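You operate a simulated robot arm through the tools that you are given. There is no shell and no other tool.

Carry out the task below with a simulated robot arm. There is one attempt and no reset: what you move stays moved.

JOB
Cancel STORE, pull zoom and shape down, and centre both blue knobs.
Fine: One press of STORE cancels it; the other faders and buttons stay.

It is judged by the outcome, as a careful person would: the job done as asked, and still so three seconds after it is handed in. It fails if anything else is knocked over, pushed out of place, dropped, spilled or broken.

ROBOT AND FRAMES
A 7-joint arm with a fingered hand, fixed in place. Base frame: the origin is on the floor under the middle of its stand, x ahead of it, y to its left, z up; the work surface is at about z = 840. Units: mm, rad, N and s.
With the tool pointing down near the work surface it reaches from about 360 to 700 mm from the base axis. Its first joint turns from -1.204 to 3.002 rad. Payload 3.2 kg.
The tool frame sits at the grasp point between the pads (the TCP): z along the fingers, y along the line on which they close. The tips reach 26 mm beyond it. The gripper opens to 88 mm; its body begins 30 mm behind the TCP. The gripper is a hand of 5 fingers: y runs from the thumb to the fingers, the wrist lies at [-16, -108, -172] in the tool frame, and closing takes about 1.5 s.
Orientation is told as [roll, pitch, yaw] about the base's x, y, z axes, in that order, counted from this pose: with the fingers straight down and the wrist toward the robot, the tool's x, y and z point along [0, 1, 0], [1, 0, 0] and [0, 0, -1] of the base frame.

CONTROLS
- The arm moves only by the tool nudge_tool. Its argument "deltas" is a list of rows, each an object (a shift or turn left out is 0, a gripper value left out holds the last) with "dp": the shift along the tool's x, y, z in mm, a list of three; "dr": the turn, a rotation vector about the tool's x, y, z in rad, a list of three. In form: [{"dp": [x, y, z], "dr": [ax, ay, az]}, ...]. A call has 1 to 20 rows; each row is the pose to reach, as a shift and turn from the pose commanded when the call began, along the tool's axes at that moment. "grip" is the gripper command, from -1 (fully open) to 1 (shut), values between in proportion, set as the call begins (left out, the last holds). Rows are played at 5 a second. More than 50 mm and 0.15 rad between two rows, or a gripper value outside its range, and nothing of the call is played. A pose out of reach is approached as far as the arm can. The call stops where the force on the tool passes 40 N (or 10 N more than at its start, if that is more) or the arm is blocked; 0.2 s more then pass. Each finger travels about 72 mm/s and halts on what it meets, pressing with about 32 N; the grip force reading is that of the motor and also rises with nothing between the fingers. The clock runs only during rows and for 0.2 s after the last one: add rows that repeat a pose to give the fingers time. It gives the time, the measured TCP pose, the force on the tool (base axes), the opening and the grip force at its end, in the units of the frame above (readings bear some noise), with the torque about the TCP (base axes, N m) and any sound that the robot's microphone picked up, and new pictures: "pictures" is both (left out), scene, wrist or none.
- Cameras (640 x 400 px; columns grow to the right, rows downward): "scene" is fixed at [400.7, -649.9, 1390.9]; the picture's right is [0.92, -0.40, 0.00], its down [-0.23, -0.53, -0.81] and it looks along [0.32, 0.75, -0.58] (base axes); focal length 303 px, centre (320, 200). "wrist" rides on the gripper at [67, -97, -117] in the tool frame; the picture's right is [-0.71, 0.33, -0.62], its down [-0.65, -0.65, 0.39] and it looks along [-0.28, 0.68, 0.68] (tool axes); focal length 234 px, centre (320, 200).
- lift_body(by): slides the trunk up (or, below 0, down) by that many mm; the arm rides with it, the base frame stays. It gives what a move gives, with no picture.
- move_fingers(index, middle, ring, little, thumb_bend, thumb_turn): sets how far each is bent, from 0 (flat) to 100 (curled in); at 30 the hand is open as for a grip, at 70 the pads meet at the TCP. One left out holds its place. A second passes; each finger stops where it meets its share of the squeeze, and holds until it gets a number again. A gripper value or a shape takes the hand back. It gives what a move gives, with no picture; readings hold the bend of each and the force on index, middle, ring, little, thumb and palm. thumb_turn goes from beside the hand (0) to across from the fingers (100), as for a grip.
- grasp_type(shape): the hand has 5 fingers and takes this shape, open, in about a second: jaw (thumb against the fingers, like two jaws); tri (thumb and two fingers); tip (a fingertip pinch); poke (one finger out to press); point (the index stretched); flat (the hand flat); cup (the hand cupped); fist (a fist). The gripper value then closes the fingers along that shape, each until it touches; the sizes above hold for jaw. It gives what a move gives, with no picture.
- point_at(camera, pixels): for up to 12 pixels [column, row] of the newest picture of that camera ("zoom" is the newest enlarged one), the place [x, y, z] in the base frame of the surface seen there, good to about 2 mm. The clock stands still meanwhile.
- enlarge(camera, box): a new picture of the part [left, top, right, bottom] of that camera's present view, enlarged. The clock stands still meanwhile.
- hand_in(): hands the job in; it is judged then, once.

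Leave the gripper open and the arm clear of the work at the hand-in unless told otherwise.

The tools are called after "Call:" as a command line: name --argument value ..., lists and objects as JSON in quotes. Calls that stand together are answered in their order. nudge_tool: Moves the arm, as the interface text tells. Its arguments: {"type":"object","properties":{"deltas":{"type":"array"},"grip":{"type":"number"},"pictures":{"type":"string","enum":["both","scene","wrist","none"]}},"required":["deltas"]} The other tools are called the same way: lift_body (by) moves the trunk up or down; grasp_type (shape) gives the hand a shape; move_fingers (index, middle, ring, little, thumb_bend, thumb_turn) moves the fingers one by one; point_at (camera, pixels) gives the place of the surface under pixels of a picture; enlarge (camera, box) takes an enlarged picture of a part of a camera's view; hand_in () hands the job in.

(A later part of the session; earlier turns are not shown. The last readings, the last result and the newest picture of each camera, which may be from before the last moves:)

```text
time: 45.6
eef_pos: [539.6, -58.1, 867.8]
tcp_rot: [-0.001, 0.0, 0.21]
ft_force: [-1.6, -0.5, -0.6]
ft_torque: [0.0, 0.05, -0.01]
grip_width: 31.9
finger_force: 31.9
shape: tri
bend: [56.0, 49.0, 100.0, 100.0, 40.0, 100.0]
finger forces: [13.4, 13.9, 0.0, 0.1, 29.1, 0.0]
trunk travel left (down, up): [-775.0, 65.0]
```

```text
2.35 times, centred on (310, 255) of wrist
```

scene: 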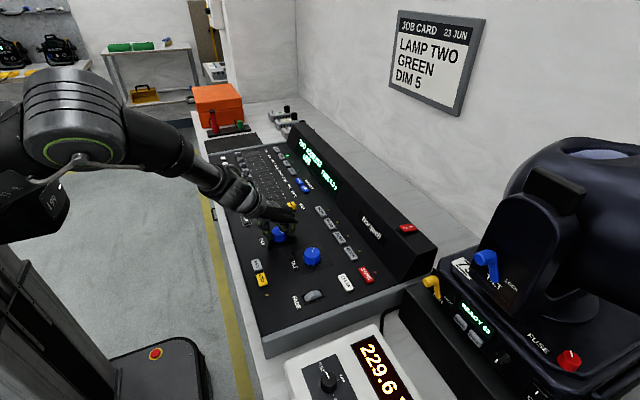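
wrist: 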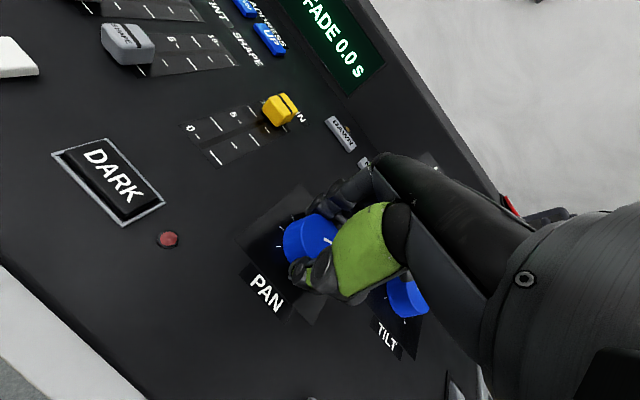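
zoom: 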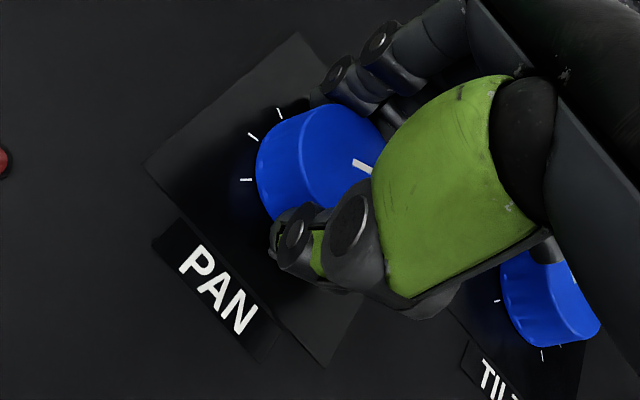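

There's a firm three-point grip: thumb 29 N, fingers about 13 N each. I'll turn the hand counter-clockwise (base +z) by 0.6 rad and watch the pointer.

Call:
nudge_tool --deltas '[{"dr": [0, 0, -0.06]}, {"dr": [0, 0, -0.12]}, {"dr": [0, 0, -0.18]}, {"dr": [0, 0, -0.24]}, {"dr": [0, 0, -0.3]}, {"dr": [0, 0, -0.36]}, {"dr": [0, 0, -0.42]}, {"dr": [0, 0, -0.48]}, {"dr": [0, 0, -0.54]}, {"dr": [0, 0, -0.6]}, {"dr": [0, 0, -0.6]}]' --pictures "both"

Call:
enlarge --camera "scene" --box '[232, 185, 328, 265]'

Call:
enlarge --camera "wrist" --box '[220, 170, 400, 340]'

```text
time: 48.0
eef_pos: [539.6, -58.2, 868.5]
tcp_rot: [0.001, -0.002, 0.811]
ft_force: [-2.7, -2.1, 3.0]
ft_torque: [-0.08, 0.1, 0.04]
grip_width: 32.1
finger_force: 31.9
shape: tri
bend: [56.0, 50.0, 100.0, 100.0, 39.0, 100.0]
finger forces: [13.9, 14.1, 0.1, 0.0, 31.7, 0.0]
trunk travel left (down, up): [-775.0, 65.0]
```

scene: 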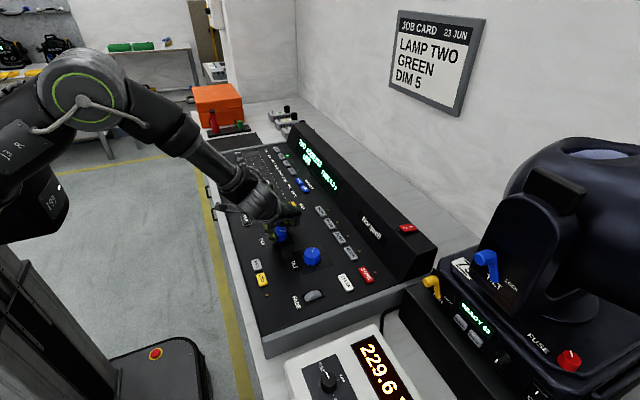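
wrist: 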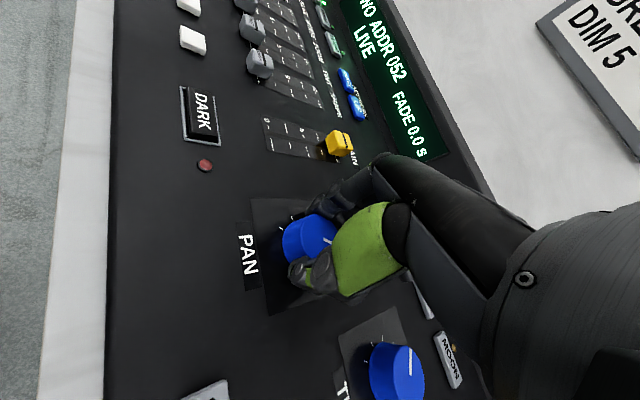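

```text
5.00 times, centred on (280, 225) of scene
```

zoom: 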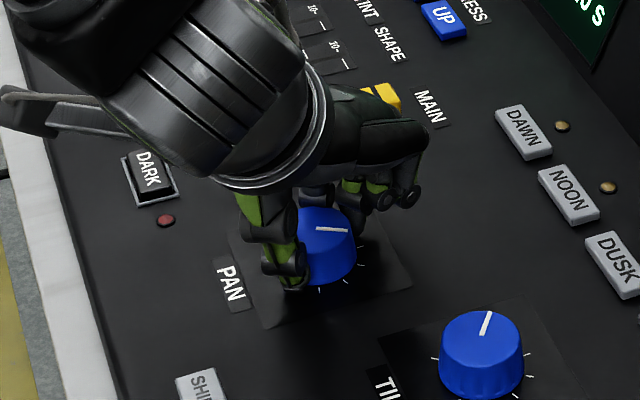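

```text
2.35 times, centred on (310, 255) of wrist
```

zoom: 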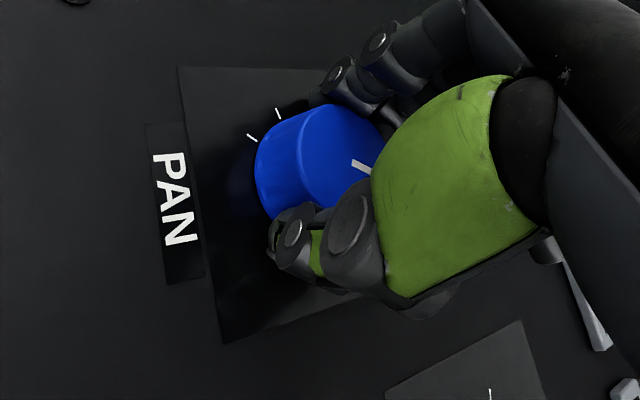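

The knob is turning with the hand. I'll measure the pointer direction now.

Call:
enlarge --camera "scene" --box '[264, 215, 304, 250]'

```text
11.43 times, centred on (284, 232) of scene
```

zoom: 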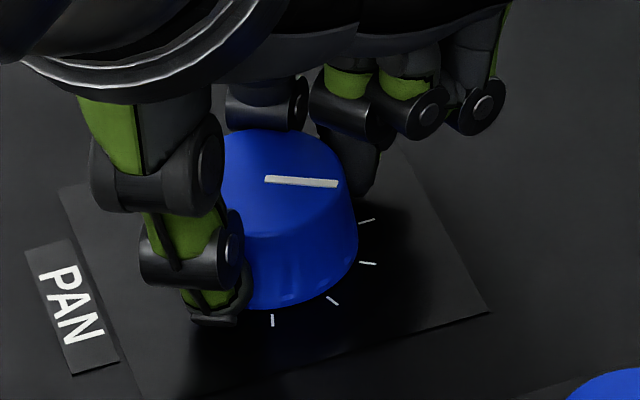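

Call:
point_at --camera "zoom" --pixels '[[268, 180], [280, 181], [300, 182], [320, 183], [335, 184], [367, 221], [367, 263], [332, 300], [272, 320], [348, 200], [270, 132], [290, 230]]'

```text
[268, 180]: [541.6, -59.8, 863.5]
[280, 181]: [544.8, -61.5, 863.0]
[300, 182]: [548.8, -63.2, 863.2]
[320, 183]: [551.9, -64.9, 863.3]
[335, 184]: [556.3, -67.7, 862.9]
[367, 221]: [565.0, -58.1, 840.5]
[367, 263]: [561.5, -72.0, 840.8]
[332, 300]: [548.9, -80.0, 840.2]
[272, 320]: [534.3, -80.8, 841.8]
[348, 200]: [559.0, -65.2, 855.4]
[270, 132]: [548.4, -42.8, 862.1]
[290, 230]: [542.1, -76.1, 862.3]
```

The pointer is now at about -28°, so about 28° remains. I'll keep the grip and turn another 0.25 rad, checking tracking.

Call:
nudge_tool --deltas '[{"dr": [0, 0, -0.05]}, {"dr": [0, 0, -0.1]}, {"dr": [0, 0, -0.15]}, {"dr": [0, 0, -0.2]}, {"dr": [0, 0, -0.25]}, {"dr": [0, 0, -0.25]}]' --pictures "scene"

Call:
enlarge --camera "scene" --box '[264, 215, 304, 250]'

```text
time: 49.4
eef_pos: [540.5, -58.2, 869.2]
tcp_rot: [-0.001, 0.0, 1.063]
ft_force: [-3.2, -1.4, 1.7]
ft_torque: [-0.04, 0.09, 0.02]
grip_width: 32.0
finger_force: 31.5
shape: tri
bend: [56.0, 50.0, 100.0, 100.0, 39.0, 100.0]
finger forces: [14.4, 13.7, 0.0, 0.0, 31.2, 0.0]
trunk travel left (down, up): [-775.0, 65.0]
```

scene: 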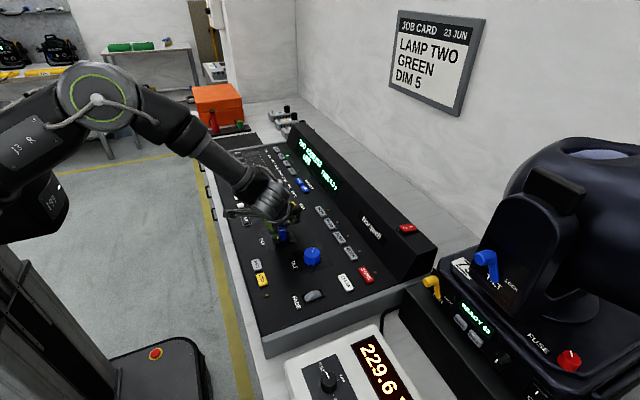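

```text
11.43 times, centred on (284, 232) of scene
```

zoom: 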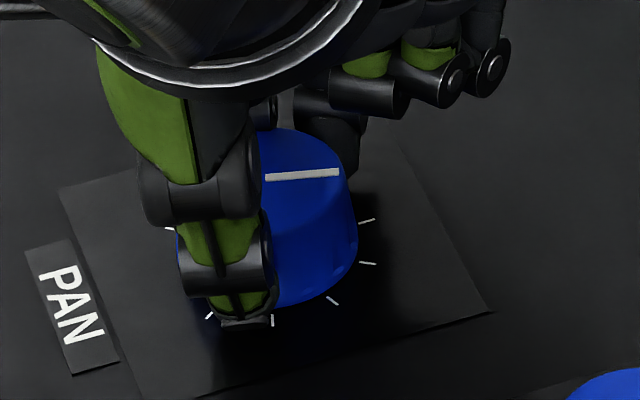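

Still tracking exactly. The pointer should be at about -14° now, so I'll turn another 0.24 rad.

Call:
nudge_tool --deltas '[{"dr": [0, 0, -0.05]}, {"dr": [0, 0, -0.1]}, {"dr": [0, 0, -0.15]}, {"dr": [0, 0, -0.2]}, {"dr": [0, 0, -0.24]}, {"dr": [0, 0, -0.24]}]' --pictures "scene"

Call:
enlarge --camera "scene" --box '[264, 215, 304, 250]'

```text
time: 50.8
eef_pos: [540.1, -58.4, 869.2]
tcp_rot: [-0.002, -0.002, 1.303]
ft_force: [-1.0, -1.6, 5.1]
ft_torque: [-0.06, 0.01, -0.03]
grip_width: 31.9
finger_force: 31.7
shape: tri
bend: [56.0, 50.0, 100.0, 100.0, 39.0, 100.0]
finger forces: [14.2, 15.2, 0.0, 0.0, 31.4, 0.1]
trunk travel left (down, up): [-775.0, 65.0]
```

scene: 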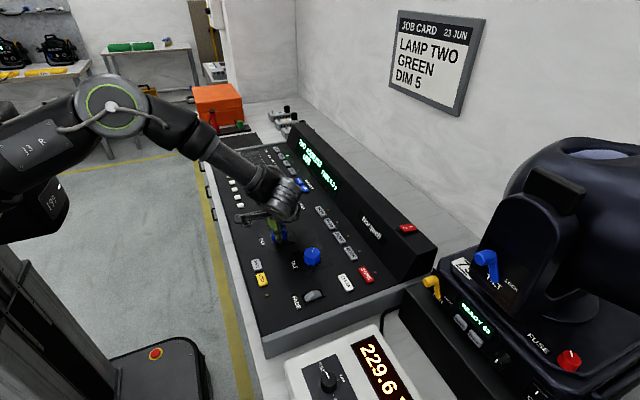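

```text
11.43 times, centred on (284, 232) of scene
```

zoom: 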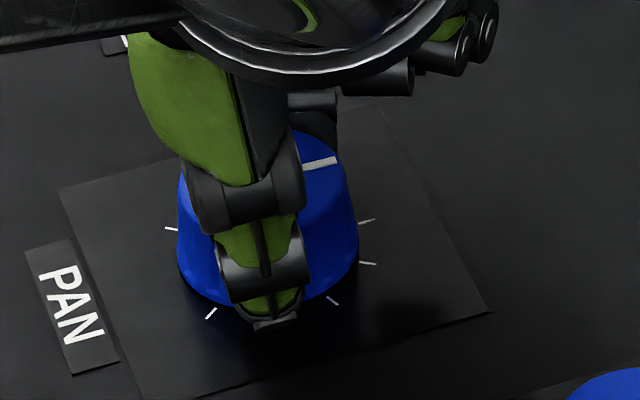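

Call:
point_at --camera "zoom" --pixels '[[334, 160], [320, 163], [307, 165], [366, 222], [367, 263], [332, 300], [210, 313], [171, 229]]'

```text
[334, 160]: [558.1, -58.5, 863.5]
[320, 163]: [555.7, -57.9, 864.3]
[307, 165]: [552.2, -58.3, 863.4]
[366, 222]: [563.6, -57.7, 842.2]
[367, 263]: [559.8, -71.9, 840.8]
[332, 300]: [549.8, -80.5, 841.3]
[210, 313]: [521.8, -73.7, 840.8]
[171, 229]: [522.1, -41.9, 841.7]
```

PAN's pointer now runs along y≈-58 from x=552 to 558, pointing straight at the centre tick at (564,-58). I'll open the hand and give it time to release.

Call:
nudge_tool --deltas '[{"dp": [0, 0, 0]}, {"dp": [0, 0, 0]}, {"dp": [0, 0, 0]}, {"dp": [0, 0, 0]}, {"dp": [0, 0, 0]}, {"dp": [0, 0, 0]}]' --grip -1 --pictures "scene"

Call:
enlarge --camera "scene" --box '[258, 210, 306, 250]'

```text
time: 52.2
eef_pos: [540.8, -58.5, 868.8]
tcp_rot: [0.001, 0.0, 1.3]
ft_force: [-0.8, -0.1, 1.3]
ft_torque: [-0.01, -0.03, 0.03]
grip_width: 87.8
finger_force: 0.1
shape: tri
bend: [30.0, 30.0, 99.0, 99.0, 30.0, 97.0]
finger forces: [0.1, 0.1, 0.1, 0.0, 0.1, 0.0]
trunk travel left (down, up): [-775.0, 65.0]
```

scene: 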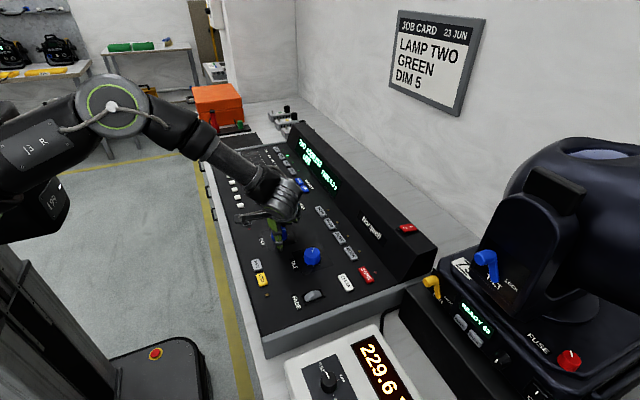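

```text
10.00 times, centred on (282, 230) of scene
```

zoom: 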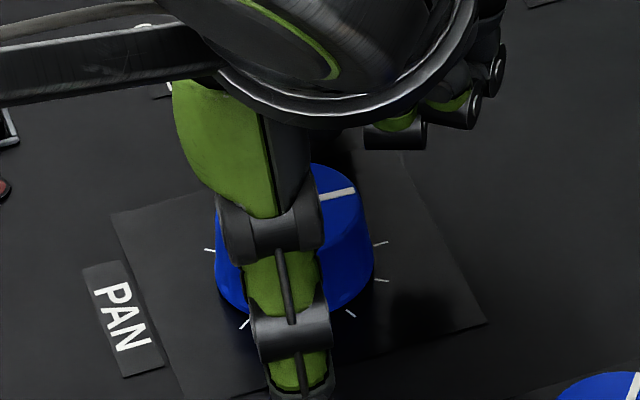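

Released cleanly. I'll lift straight up and check PAN's pointer.

Call:
nudge_tool --deltas '[{"dp": [0, 0, -35]}, {"dp": [0, 0, -75]}, {"dp": [0, 0, -115]}, {"dp": [0, 0, -115]}]' --pictures "both"

Call:
enlarge --camera "scene" --box '[258, 215, 338, 275]'

Call:
point_at --camera "scene" --pixels '[[314, 296], [255, 264], [262, 279], [246, 220], [340, 238], [350, 252], [344, 283], [295, 206]]'

```text
time: 53.2
eef_pos: [542.0, -58.4, 983.8]
tcp_rot: [0.002, 0.001, 1.302]
ft_force: [1.0, 0.4, -0.1]
ft_torque: [0.02, 0.03, 0.03]
grip_width: 88.0
finger_force: 0.0
shape: tri
bend: [30.0, 30.0, 99.0, 99.0, 30.0, 97.0]
finger forces: [0.0, 0.0, 0.0, 0.0, 0.0, 0.0]
trunk travel left (down, up): [-775.0, 65.0]
```

scene: 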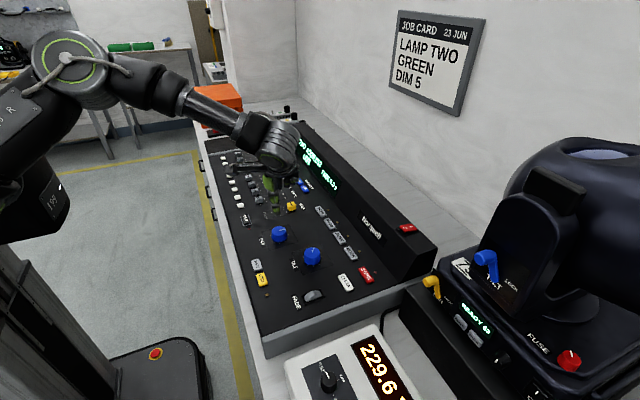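
wrist: 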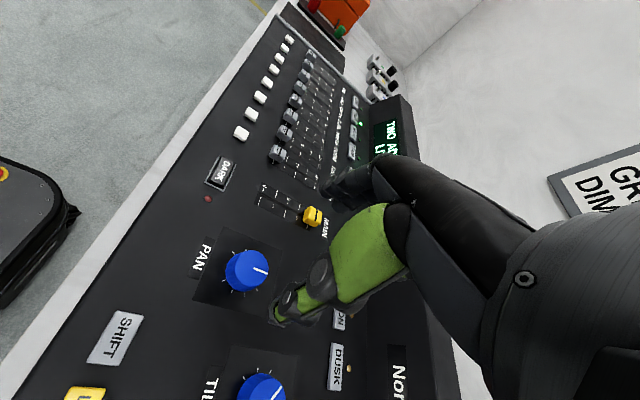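

```text
6.67 times, centred on (298, 245) of scene
```

zoom: 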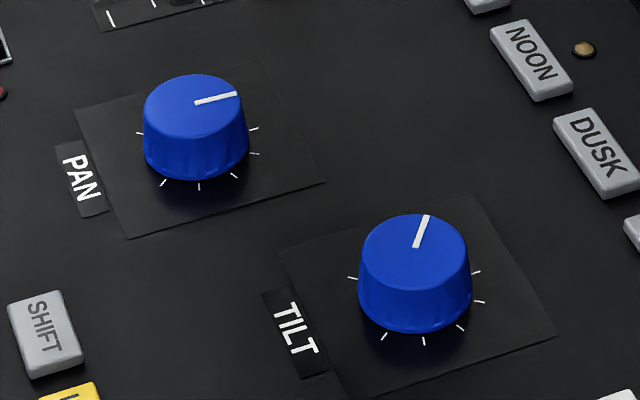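

```text
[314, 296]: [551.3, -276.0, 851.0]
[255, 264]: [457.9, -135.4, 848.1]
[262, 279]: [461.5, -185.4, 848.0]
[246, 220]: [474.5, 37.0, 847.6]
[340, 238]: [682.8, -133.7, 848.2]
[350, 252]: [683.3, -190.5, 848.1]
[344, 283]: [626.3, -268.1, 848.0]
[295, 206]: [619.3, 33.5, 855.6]
```

Call:
enlarge --camera "scene" --box '[264, 216, 296, 246]'

```text
13.33 times, centred on (280, 231) of scene
```

zoom: 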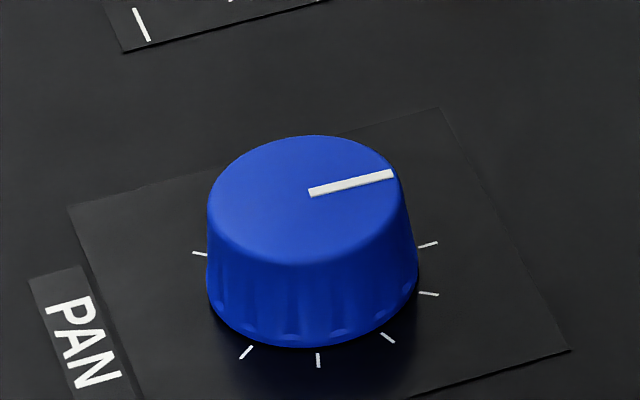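

Call:
point_at --camera "zoom" --pixels '[[313, 192], [333, 188], [353, 183], [373, 179], [390, 174], [430, 244], [430, 294], [387, 338], [318, 361], [246, 352], [200, 254], [420, 246]]'

Call:
point_at --camera "zoom" --pixels '[[330, 188], [385, 175], [70, 205], [440, 108], [570, 350], [125, 50], [325, 3], [380, 120], [500, 370]]'

```text
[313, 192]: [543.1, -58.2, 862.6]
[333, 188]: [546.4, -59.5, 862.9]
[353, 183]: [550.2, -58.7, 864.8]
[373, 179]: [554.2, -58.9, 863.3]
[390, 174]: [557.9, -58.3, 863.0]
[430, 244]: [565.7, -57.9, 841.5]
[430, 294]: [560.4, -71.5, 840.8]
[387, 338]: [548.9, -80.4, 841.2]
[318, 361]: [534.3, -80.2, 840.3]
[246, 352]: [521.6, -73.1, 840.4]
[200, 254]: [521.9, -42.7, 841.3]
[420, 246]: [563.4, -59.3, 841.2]
```

```text
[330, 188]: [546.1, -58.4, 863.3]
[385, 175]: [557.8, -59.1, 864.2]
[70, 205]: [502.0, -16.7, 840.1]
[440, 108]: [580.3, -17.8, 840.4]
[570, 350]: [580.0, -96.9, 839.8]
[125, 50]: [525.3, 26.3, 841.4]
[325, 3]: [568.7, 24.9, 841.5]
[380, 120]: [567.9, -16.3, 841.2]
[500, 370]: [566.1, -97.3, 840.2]
```

PAN's pointer reads within a degree or two of straight ahead. I'll zoom in closer to refine the angle from its pixel slope.

Call:
enlarge --camera "scene" --box '[276, 222, 292, 236]'

```text
16.00 times, centred on (284, 229) of scene
```

zoom: 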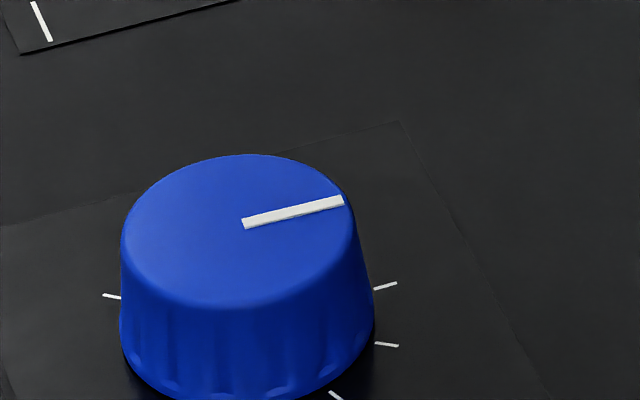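

PAN is within about 2–3° of centre. Next is TILT, centred at about (591,-166), which needs about -49°. I'll move over it at yaw 1.15 so the turn ends near yaw 0.3, where tracking is good.

Call:
nudge_tool --deltas '[{"dp": [-26, -30, 0], "dr": [0, 0, 0.05]}, {"dp": [-51, -60, 0], "dr": [0, 0, 0.1]}, {"dp": [-76.9, -90, 0], "dr": [0, 0, 0.15]}, {"dp": [-76.9, -90, 40], "dr": [0, 0, 0.15]}, {"dp": [-76.9, -90, 78], "dr": [0, 0, 0.15]}, {"dp": [-76.9, -90, 78], "dr": [0, 0, 0.15]}]' --pictures "both"

Call:
enlarge --camera "scene" --box '[264, 195, 360, 285]'

```text
time: 54.6
eef_pos: [591.0, -165.9, 904.9]
tcp_rot: [-0.001, 0.0, 1.151]
ft_force: [-0.1, 0.6, 0.0]
ft_torque: [-0.02, -0.02, 0.0]
grip_width: 87.5
finger_force: 0.1
shape: tri
bend: [30.0, 30.0, 99.0, 99.0, 30.0, 97.0]
finger forces: [0.0, 0.0, 0.0, 0.0, 0.0, 0.0]
trunk travel left (down, up): [-775.0, 65.0]
```

scene: 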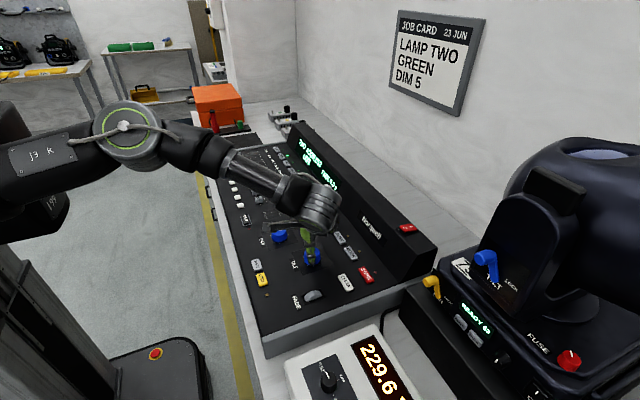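
wrist: 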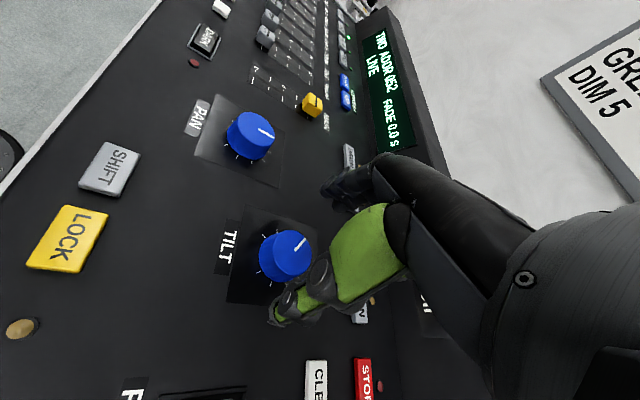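

```text
4.44 times, centred on (312, 240) of scene
```

zoom: 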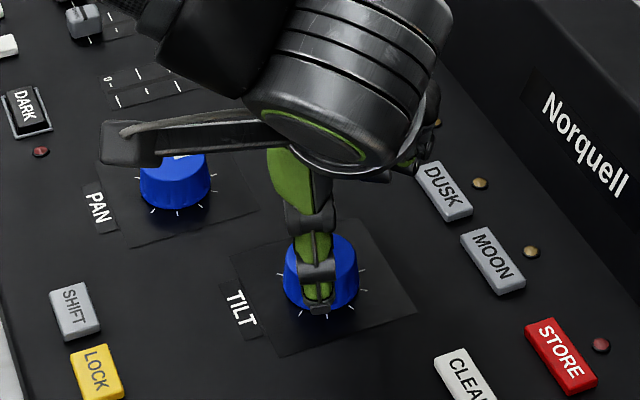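

Centred over TILT with exact tracking. The bracket that overlaps PAN in the picture is the wrist camera mount, about 120 mm up. I'll descend to z≈869.

Call:
nudge_tool --deltas '[{"dp": [0, 0, 18]}, {"dp": [0, 0, 36.5]}, {"dp": [0, 0, 36.5]}]' --pictures "both"

Call:
enlarge --camera "wrist" --box '[200, 160, 400, 340]'

```text
time: 55.4
eef_pos: [592.5, -163.3, 868.3]
tcp_rot: [0.0, -0.001, 1.15]
ft_force: [0.6, 0.4, -0.3]
ft_torque: [-0.01, -0.04, 0.01]
grip_width: 87.7
finger_force: 0.1
shape: tri
bend: [30.0, 30.0, 99.0, 99.0, 30.0, 97.0]
finger forces: [0.0, 0.0, 0.0, 0.0, 0.0, 0.0]
trunk travel left (down, up): [-775.0, 65.0]
```

scene: 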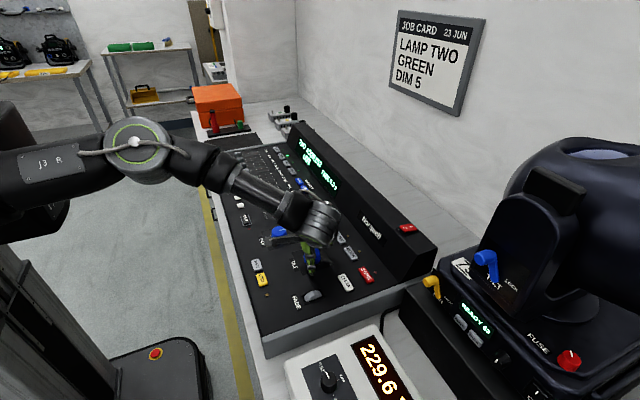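
wrist: 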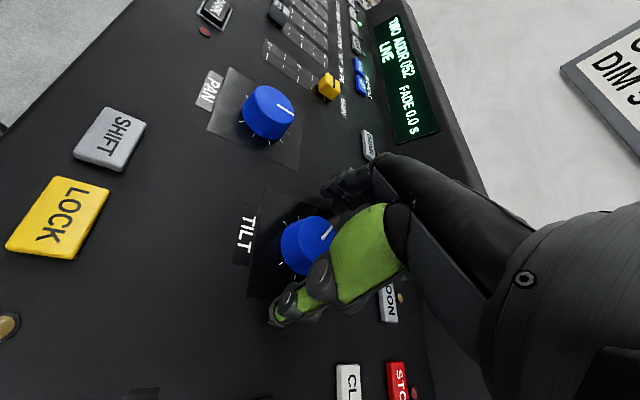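

```text
2.22 times, centred on (300, 250) of wrist
```

zoom: 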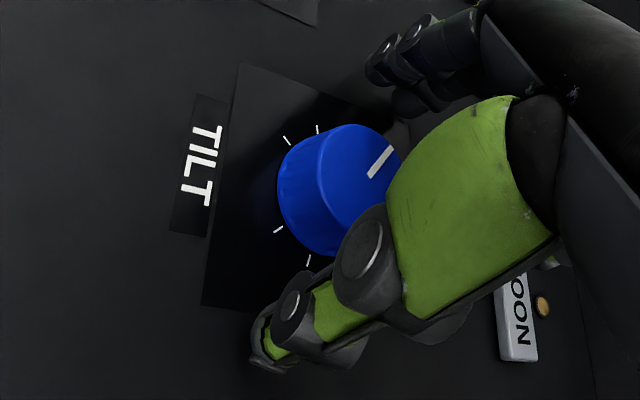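

Well placed. I'll close on TILT.

Call:
nudge_tool --deltas '[{"dp": [0, 0, 0]}, {"dp": [0, 0, 0]}, {"dp": [0, 0, 0]}, {"dp": [0, 0, 0]}, {"dp": [0, 0, 0]}, {"dp": [0, 0, 0]}, {"dp": [0, 0, 0]}, {"dp": [0, 0, 0]}]' --grip 1 --pictures "wrist"

Call:
enlarge --camera "scene" --box '[288, 225, 344, 275]'

```text
time: 57.2
eef_pos: [590.8, -164.4, 869.8]
tcp_rot: [-0.002, -0.001, 1.151]
ft_force: [-1.0, -0.8, -0.3]
ft_torque: [-0.05, -0.02, -0.01]
grip_width: 31.7
finger_force: 31.7
shape: tri
bend: [57.0, 52.0, 100.0, 100.0, 38.0, 100.0]
finger forces: [13.7, 13.4, 0.1, 0.1, 29.3, 0.0]
trunk travel left (down, up): [-775.0, 65.0]
```

wrist: 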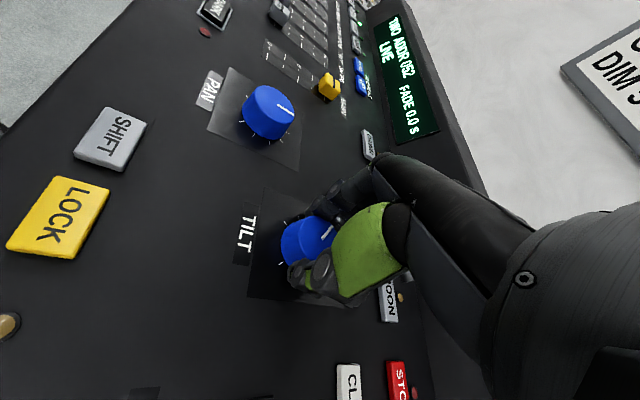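

```text
8.00 times, centred on (316, 250) of scene
```

zoom: 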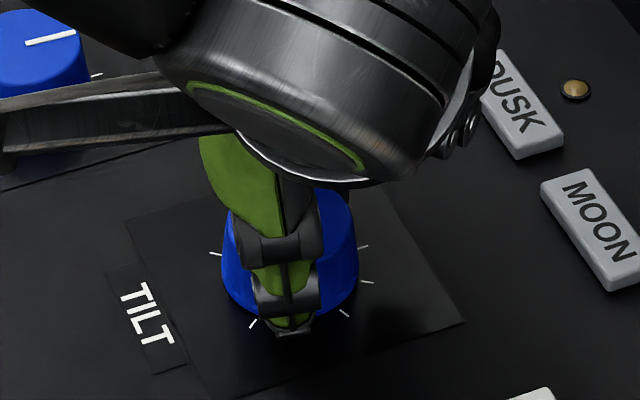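

TILT is firmly gripped. I'll turn clockwise (base -z) by 0.7 rad and then measure.

Call:
nudge_tool --deltas '[{"dr": [0, 0, 0.06]}, {"dr": [0, 0, 0.12]}, {"dr": [0, 0, 0.18]}, {"dr": [0, 0, 0.24]}, {"dr": [0, 0, 0.3]}, {"dr": [0, 0, 0.36]}, {"dr": [0, 0, 0.42]}, {"dr": [0, 0, 0.48]}, {"dr": [0, 0, 0.54]}, {"dr": [0, 0, 0.6]}, {"dr": [0, 0, 0.65]}, {"dr": [0, 0, 0.7]}, {"dr": [0, 0, 0.7]}]' --pictures "both"

Call:
enlarge --camera "scene" --box '[296, 236, 328, 270]'

```text
time: 60.0
eef_pos: [591.0, -166.2, 869.3]
tcp_rot: [0.001, 0.0, 0.449]
ft_force: [0.4, -0.7, 1.5]
ft_torque: [-0.03, -0.02, 0.04]
grip_width: 31.7
finger_force: 31.9
shape: tri
bend: [58.0, 52.0, 100.0, 100.0, 38.0, 100.0]
finger forces: [13.9, 15.6, 0.0, 0.1, 29.7, 0.0]
trunk travel left (down, up): [-775.0, 65.0]
```

scene: 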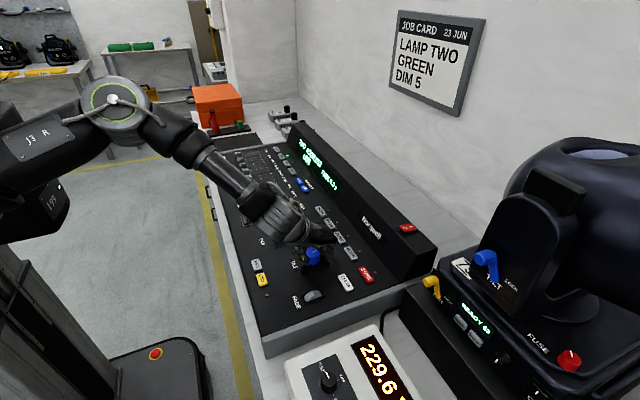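
wrist: 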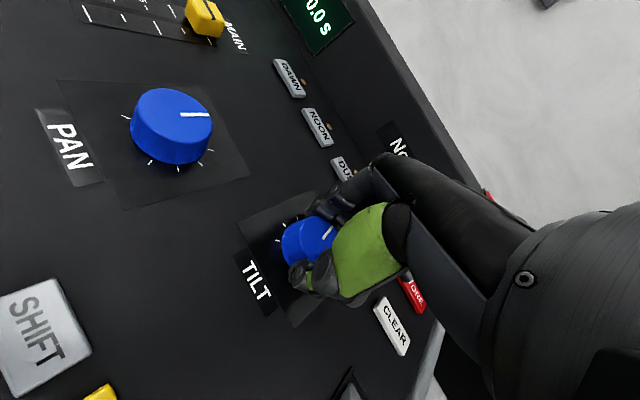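

```text
11.76 times, centred on (312, 253) of scene
```

zoom: 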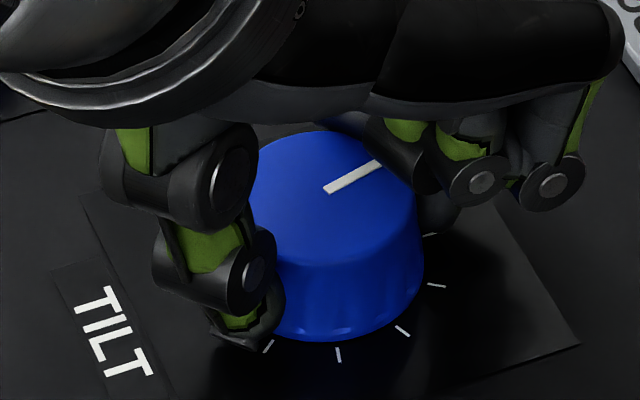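

Call:
point_at --camera "zoom" --pixels '[[328, 189], [338, 184], [348, 179], [358, 173], [368, 168], [377, 164], [430, 235], [436, 285], [402, 330], [338, 354]]'

```text
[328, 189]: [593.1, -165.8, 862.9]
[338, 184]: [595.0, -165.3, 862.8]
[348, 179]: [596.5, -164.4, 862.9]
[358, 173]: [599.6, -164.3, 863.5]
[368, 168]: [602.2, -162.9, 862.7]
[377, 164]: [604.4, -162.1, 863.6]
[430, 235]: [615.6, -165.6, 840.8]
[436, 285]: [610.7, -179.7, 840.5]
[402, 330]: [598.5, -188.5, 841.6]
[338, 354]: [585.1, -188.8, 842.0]
```

TILT's pointer is now at roughly +13 to +17°. For a calibration-free check, the pointer lines should share a vanishing point with the square patch edges, so I'll zoom the wrist view on PAN to judge its angle that way.

Call:
enlarge --camera "wrist" --box '[40, 60, 280, 220]'

```text
2.50 times, centred on (160, 140) of wrist
```

zoom: 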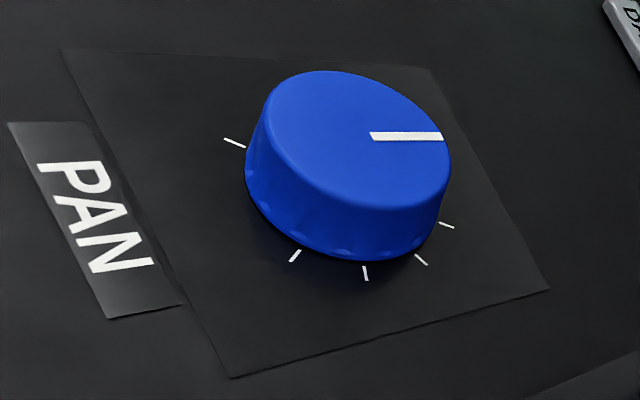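

By the vanishing-point method PAN sits at about -2°. For TILT, the pixel-slope estimate of +13° is the more reliable one, so I'll turn another 0.23 rad clockwise and re-measure.

Call:
nudge_tool --deltas '[{"dr": [0, 0, 0.06]}, {"dr": [0, 0, 0.12]}, {"dr": [0, 0, 0.18]}, {"dr": [0, 0, 0.23]}, {"dr": [0, 0, 0.23]}]' --pictures "both"

Call:
enlarge --camera "scene" --box '[296, 236, 328, 270]'

```text
time: 61.2
eef_pos: [591.1, -165.5, 868.6]
tcp_rot: [-0.001, 0.0, 0.219]
ft_force: [1.2, -2.6, 3.0]
ft_torque: [-0.03, -0.06, 0.02]
grip_width: 31.8
finger_force: 32.0
shape: tri
bend: [58.0, 52.0, 100.0, 100.0, 38.0, 100.0]
finger forces: [13.8, 16.6, 0.1, 0.0, 29.6, 0.1]
trunk travel left (down, up): [-775.0, 65.0]
```

scene: 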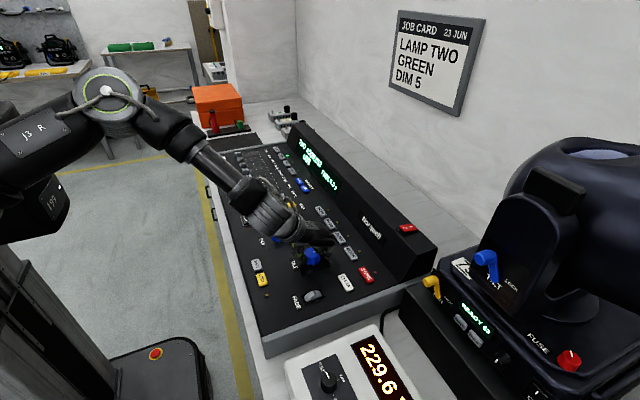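
wrist: 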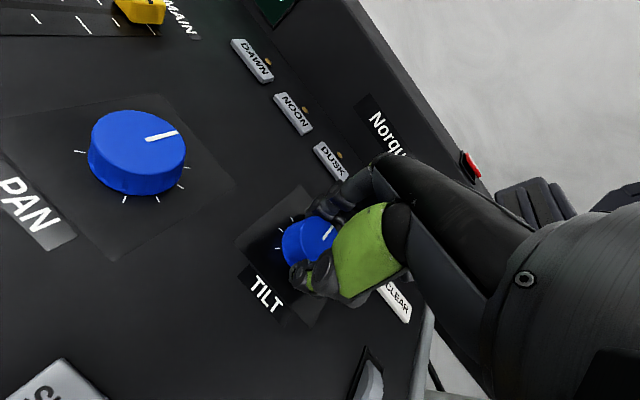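

```text
11.76 times, centred on (312, 253) of scene
```

zoom: 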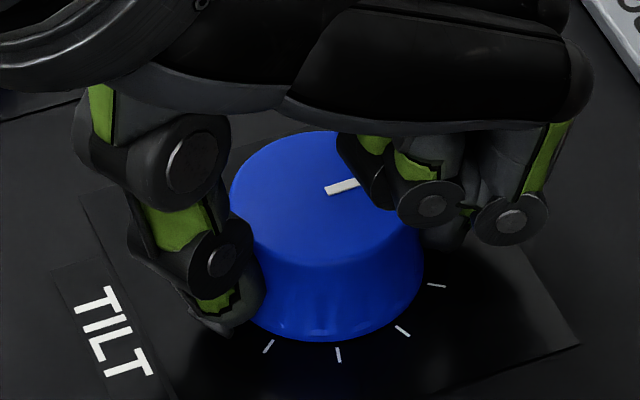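

Call:
enlarge --camera "scene" --box '[304, 243, 324, 256]'

Call:
enlarge --camera "wrist" --box '[270, 200, 350, 270]'

```text
16.00 times, centred on (314, 250) of scene
```

zoom: 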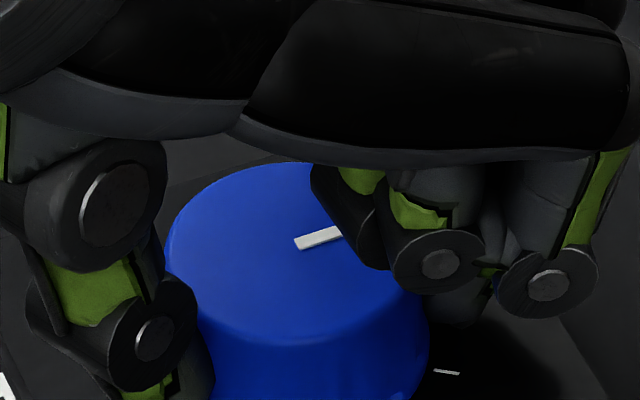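

```text
5.71 times, centred on (310, 235) of wrist
```

zoom: 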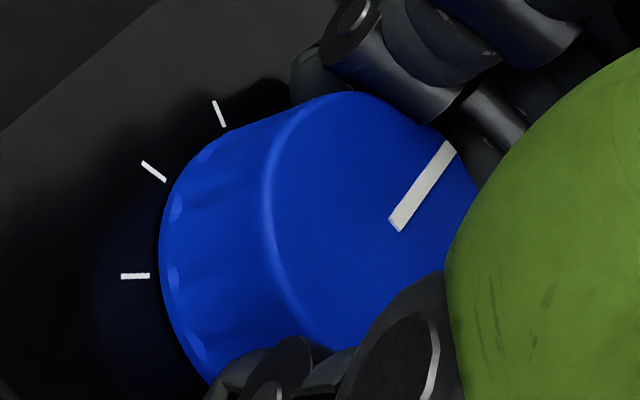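

TILT's pointer slope is about -0.287 against an expected -0.30 for straight ahead, so it is within about 1° of centre. I'll open the hand and lift.

Call:
nudge_tool --deltas '[{"dp": [0, 0, 0]}, {"dp": [0, 0, 0]}, {"dp": [0, 0, 0]}, {"dp": [0, 0, 0]}, {"dp": [0, 0, 0]}, {"dp": [0, 0, 0]}]' --grip -1 --pictures "none"

Call:
nudge_tool --deltas '[{"dp": [0, 0, -35]}, {"dp": [0, 0, -75]}, {"dp": [0, 0, -115]}, {"dp": [0, 0, -115]}]' --pictures "both"

Call:
enlarge --camera "scene" --box '[296, 236, 336, 272]'

```text
time: 62.6
eef_pos: [590.7, -165.1, 869.5]
tcp_rot: [0.0, 0.001, 0.219]
ft_force: [0.2, 0.7, -0.1]
ft_torque: [0.0, 0.02, 0.05]
grip_width: 87.7
finger_force: 0.1
shape: tri
bend: [30.0, 30.0, 99.0, 99.0, 30.0, 97.0]
finger forces: [0.0, 0.1, 0.1, 0.0, 0.0, 0.0]
trunk travel left (down, up): [-775.0, 65.0]
```

```text
time: 63.6
eef_pos: [589.2, -168.7, 977.8]
tcp_rot: [0.012, 0.007, 0.208]
ft_force: [0.4, 0.2, 0.1]
ft_torque: [0.0, 0.02, -0.01]
grip_width: 88.0
finger_force: 0.0
shape: tri
bend: [30.0, 30.0, 99.0, 99.0, 30.0, 97.0]
finger forces: [0.0, 0.0, 0.0, 0.1, 0.0, 0.2]
trunk travel left (down, up): [-775.0, 65.0]
```

scene: 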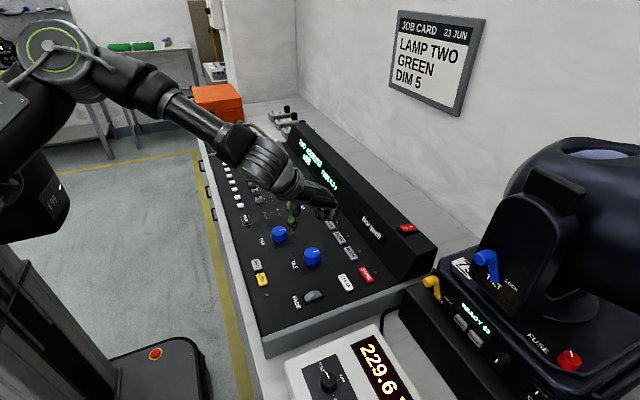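
wrist: 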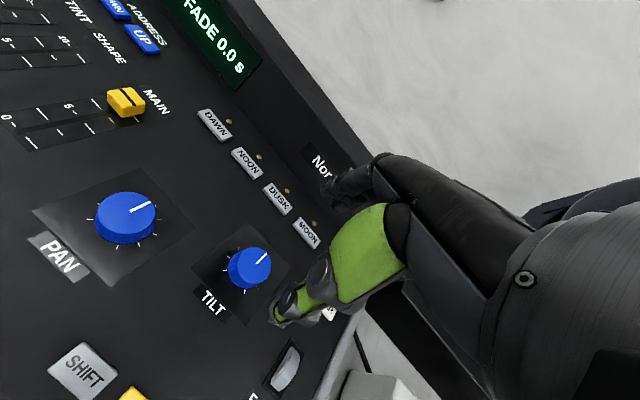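

```text
11.11 times, centred on (316, 254) of scene
```

zoom: 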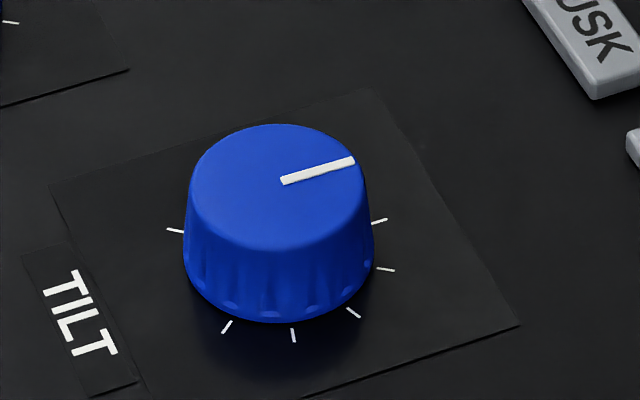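

TILT measures about -1° by the patch-edge method, which is effectively centred. I'll re-check PAN the same way from this wrist view.

Call:
enlarge --camera "wrist" --box '[25, 160, 205, 295]'

Call:
enlarge --camera "wrist" --box '[180, 215, 300, 335]'

Call:
enlarge --camera "scene" --box '[262, 214, 302, 250]'

```text
2.96 times, centred on (115, 228) of wrist
```

zoom: 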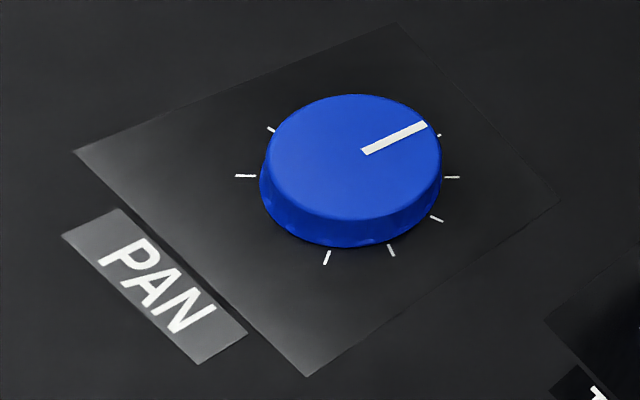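

```text
3.33 times, centred on (240, 275) of wrist
```

zoom: 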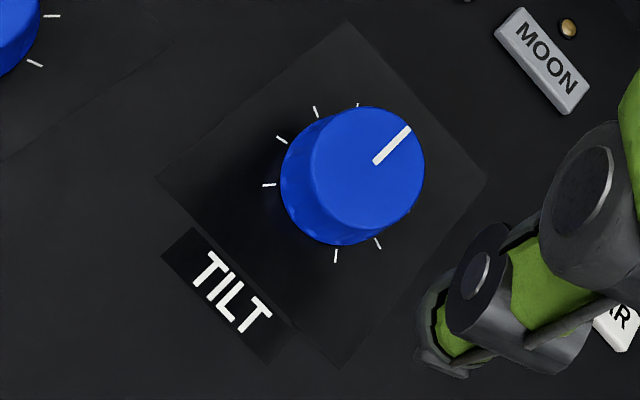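

```text
11.11 times, centred on (282, 232) of scene
```

zoom: 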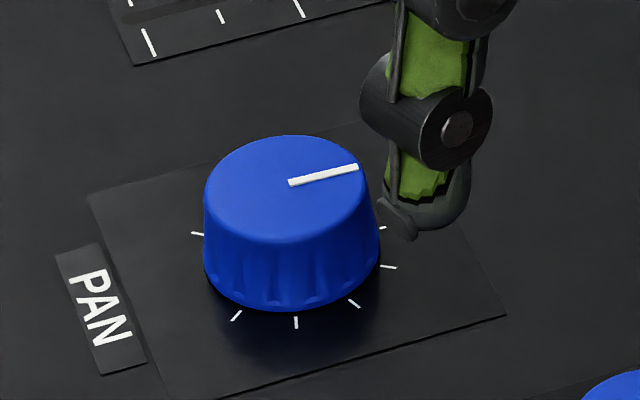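

Several estimates agree: TILT is at about -1.3°, PAN at about -3.5°. PAN is slightly short of centre, so I'll go back and correct it by about 0.06 rad. I'll move above PAN at yaw 0.7, where tracking is exact.

Call:
nudge_tool --deltas '[{"dp": [29, -6.3, 0], "dr": [0, 0, -0.12]}, {"dp": [58, -12.6, 0], "dr": [0, 0, -0.24]}, {"dp": [87, -19, 0], "dr": [0, 0, -0.36]}, {"dp": [116.1, -25.3, 0], "dr": [0, 0, -0.48]}, {"dp": [116.1, -25.3, 40], "dr": [0, 0, -0.48]}, {"dp": [116.1, -25.3, 78.5], "dr": [0, 0, -0.48]}, {"dp": [116.1, -25.3, 78.5], "dr": [0, 0, -0.48]}]' --pictures "both"

Call:
enlarge --camera "scene" --box '[232, 180, 328, 265]'

```text
time: 64.6
eef_pos: [511.7, -75.4, 914.9]
tcp_rot: [0.112, 0.113, 0.651]
ft_force: [0.1, 0.1, -0.3]
ft_torque: [-0.02, 0.04, 0.01]
grip_width: 88.0
finger_force: 0.0
shape: tri
bend: [30.0, 30.0, 99.0, 99.0, 30.0, 97.0]
finger forces: [0.0, 0.1, 0.0, 0.0, 0.0, 0.0]
trunk travel left (down, up): [-775.0, 65.0]
stopped in row 5: the arm was blocked; the commanded pose is now the measured one
```

scene: 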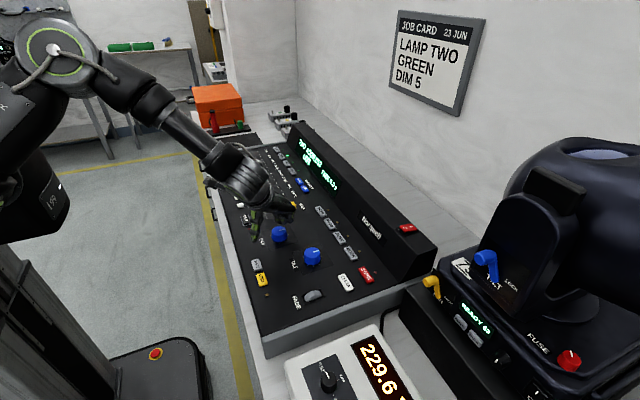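
wrist: 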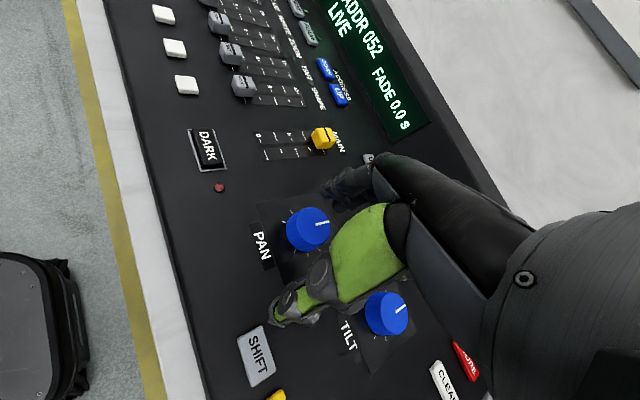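

```text
4.71 times, centred on (280, 222) of scene
```

zoom: 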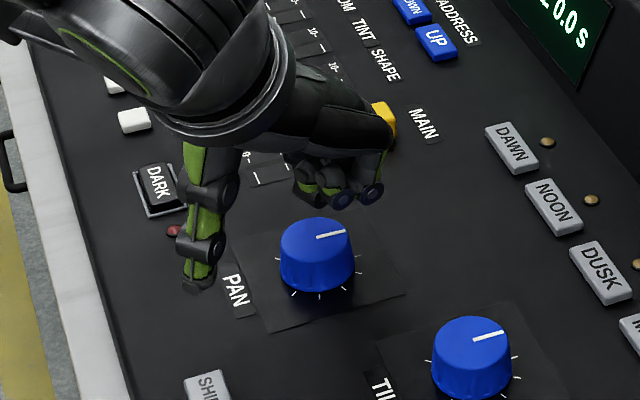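

The arm stopped because a joint reached its limit on that path. Nothing touched (force ≈ 0), but the hand is tilted. I'll lift, remove the tilt, and rotate toward larger yaw, where the arm was comfortable before.

Call:
nudge_tool --deltas '[{"dp": [0, 0, -25]}, {"dp": [0, 0, -50], "dr": [-0.03, -0.03, -0.06]}, {"dp": [0, 0, -60], "dr": [-0.06, -0.06, -0.15]}, {"dp": [0, 0, -60], "dr": [-0.09, -0.09, -0.25]}, {"dp": [0, 0, -60], "dr": [-0.113, -0.112, -0.35]}, {"dp": [0, 0, -60], "dr": [-0.113, -0.112, -0.35]}]' --pictures "scene"

```text
time: 66.0
eef_pos: [522.0, -73.8, 974.9]
tcp_rot: [0.012, -0.025, 0.999]
ft_force: [0.4, 0.1, 0.5]
ft_torque: [-0.02, -0.01, 0.03]
grip_width: 87.9
finger_force: 0.2
shape: tri
bend: [30.0, 30.0, 99.0, 99.0, 30.0, 97.0]
finger forces: [0.0, 0.1, 0.0, 0.1, 0.0, 0.1]
trunk travel left (down, up): [-775.0, 65.0]
```

scene: 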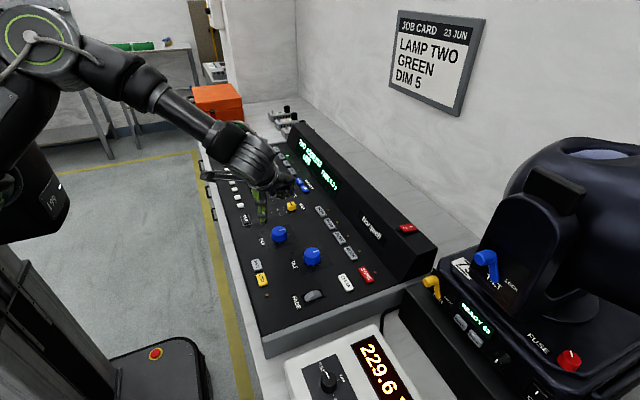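

Back upright at yaw 1.0. I'll remove the last bit of tilt and shift over PAN's centre.

Call:
nudge_tool --deltas '[{"dp": [-4, 12, 0], "dr": [0.012, -0.006, 0]}, {"dp": [-7.7, 23.1, 10], "dr": [0.025, -0.012, 0]}, {"dp": [-7.7, 23.1, 25], "dr": [0.025, -0.012, 0]}, {"dp": [-7.7, 23.1, 25], "dr": [0.025, -0.012, 0]}]' --pictures "none"

Call:
nudge_tool --deltas '[{"dp": [0, 0, 0]}, {"dp": [0, 0, 0]}]' --pictures "none"

```text
time: 67.0
eef_pos: [543.0, -62.9, 950.7]
tcp_rot: [0.006, -0.001, 0.985]
ft_force: [0.3, -1.0, 0.5]
ft_torque: [0.0, 0.02, -0.01]
grip_width: 88.0
finger_force: 0.0
shape: tri
bend: [30.0, 30.0, 99.0, 99.0, 30.0, 97.0]
finger forces: [0.0, 0.1, 0.0, 0.0, 0.1, 0.0]
trunk travel left (down, up): [-775.0, 65.0]
```

```text
time: 67.6
eef_pos: [542.5, -64.0, 948.5]
tcp_rot: [0.008, 0.001, 0.983]
ft_force: [1.0, -0.5, 0.0]
ft_torque: [0.01, 0.0, -0.01]
grip_width: 88.0
finger_force: 0.0
shape: tri
bend: [30.0, 30.0, 99.0, 99.0, 30.0, 97.0]
finger forces: [0.0, 0.0, 0.1, 0.0, 0.0, 0.0]
trunk travel left (down, up): [-775.0, 65.0]
```

Almost there. I'll make a small recentring and then descend to z≈905 to verify tracking.

Call:
nudge_tool --deltas '[{"dp": [4.3, 3.7, 0], "dr": [-0.001, -0.008, 0]}, {"dp": [4.3, 3.7, 22], "dr": [-0.001, -0.008, 0]}, {"dp": [4.3, 3.7, 43], "dr": [-0.001, -0.008, 0]}, {"dp": [4.3, 3.7, 43], "dr": [-0.001, -0.008, 0]}, {"dp": [4.3, 3.7, 43], "dr": [-0.001, -0.008, 0]}]' --pictures "both"

Call:
enlarge --camera "wrist" --box '[200, 160, 400, 340]'

```text
time: 68.8
eef_pos: [540.8, -54.0, 904.8]
tcp_rot: [-0.007, 0.006, 0.997]
ft_force: [-0.2, -0.6, 0.4]
ft_torque: [-0.02, -0.03, 0.01]
grip_width: 87.9
finger_force: 0.1
shape: tri
bend: [30.0, 30.0, 99.0, 99.0, 30.0, 97.0]
finger forces: [0.0, 0.0, 0.0, 0.0, 0.0, 0.0]
trunk travel left (down, up): [-775.0, 65.0]
```

scene: 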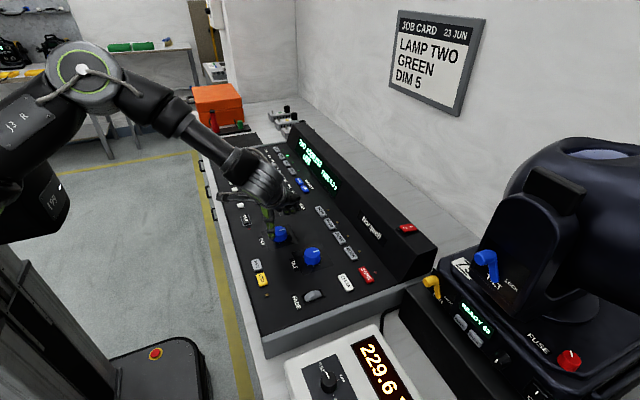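
wrist: 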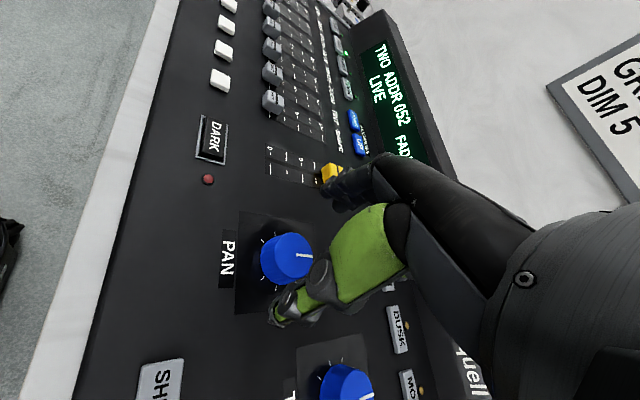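

```text
2.22 times, centred on (300, 250) of wrist
```

zoom: 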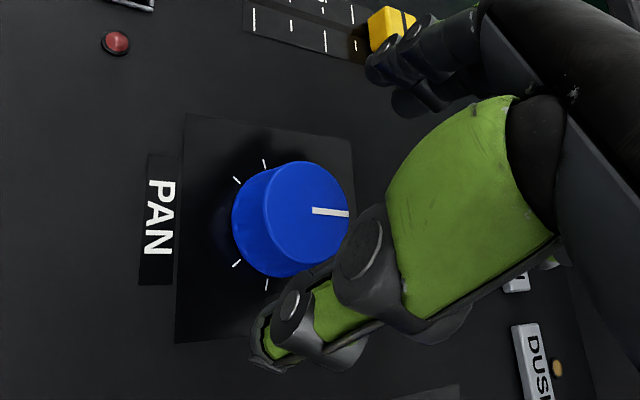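

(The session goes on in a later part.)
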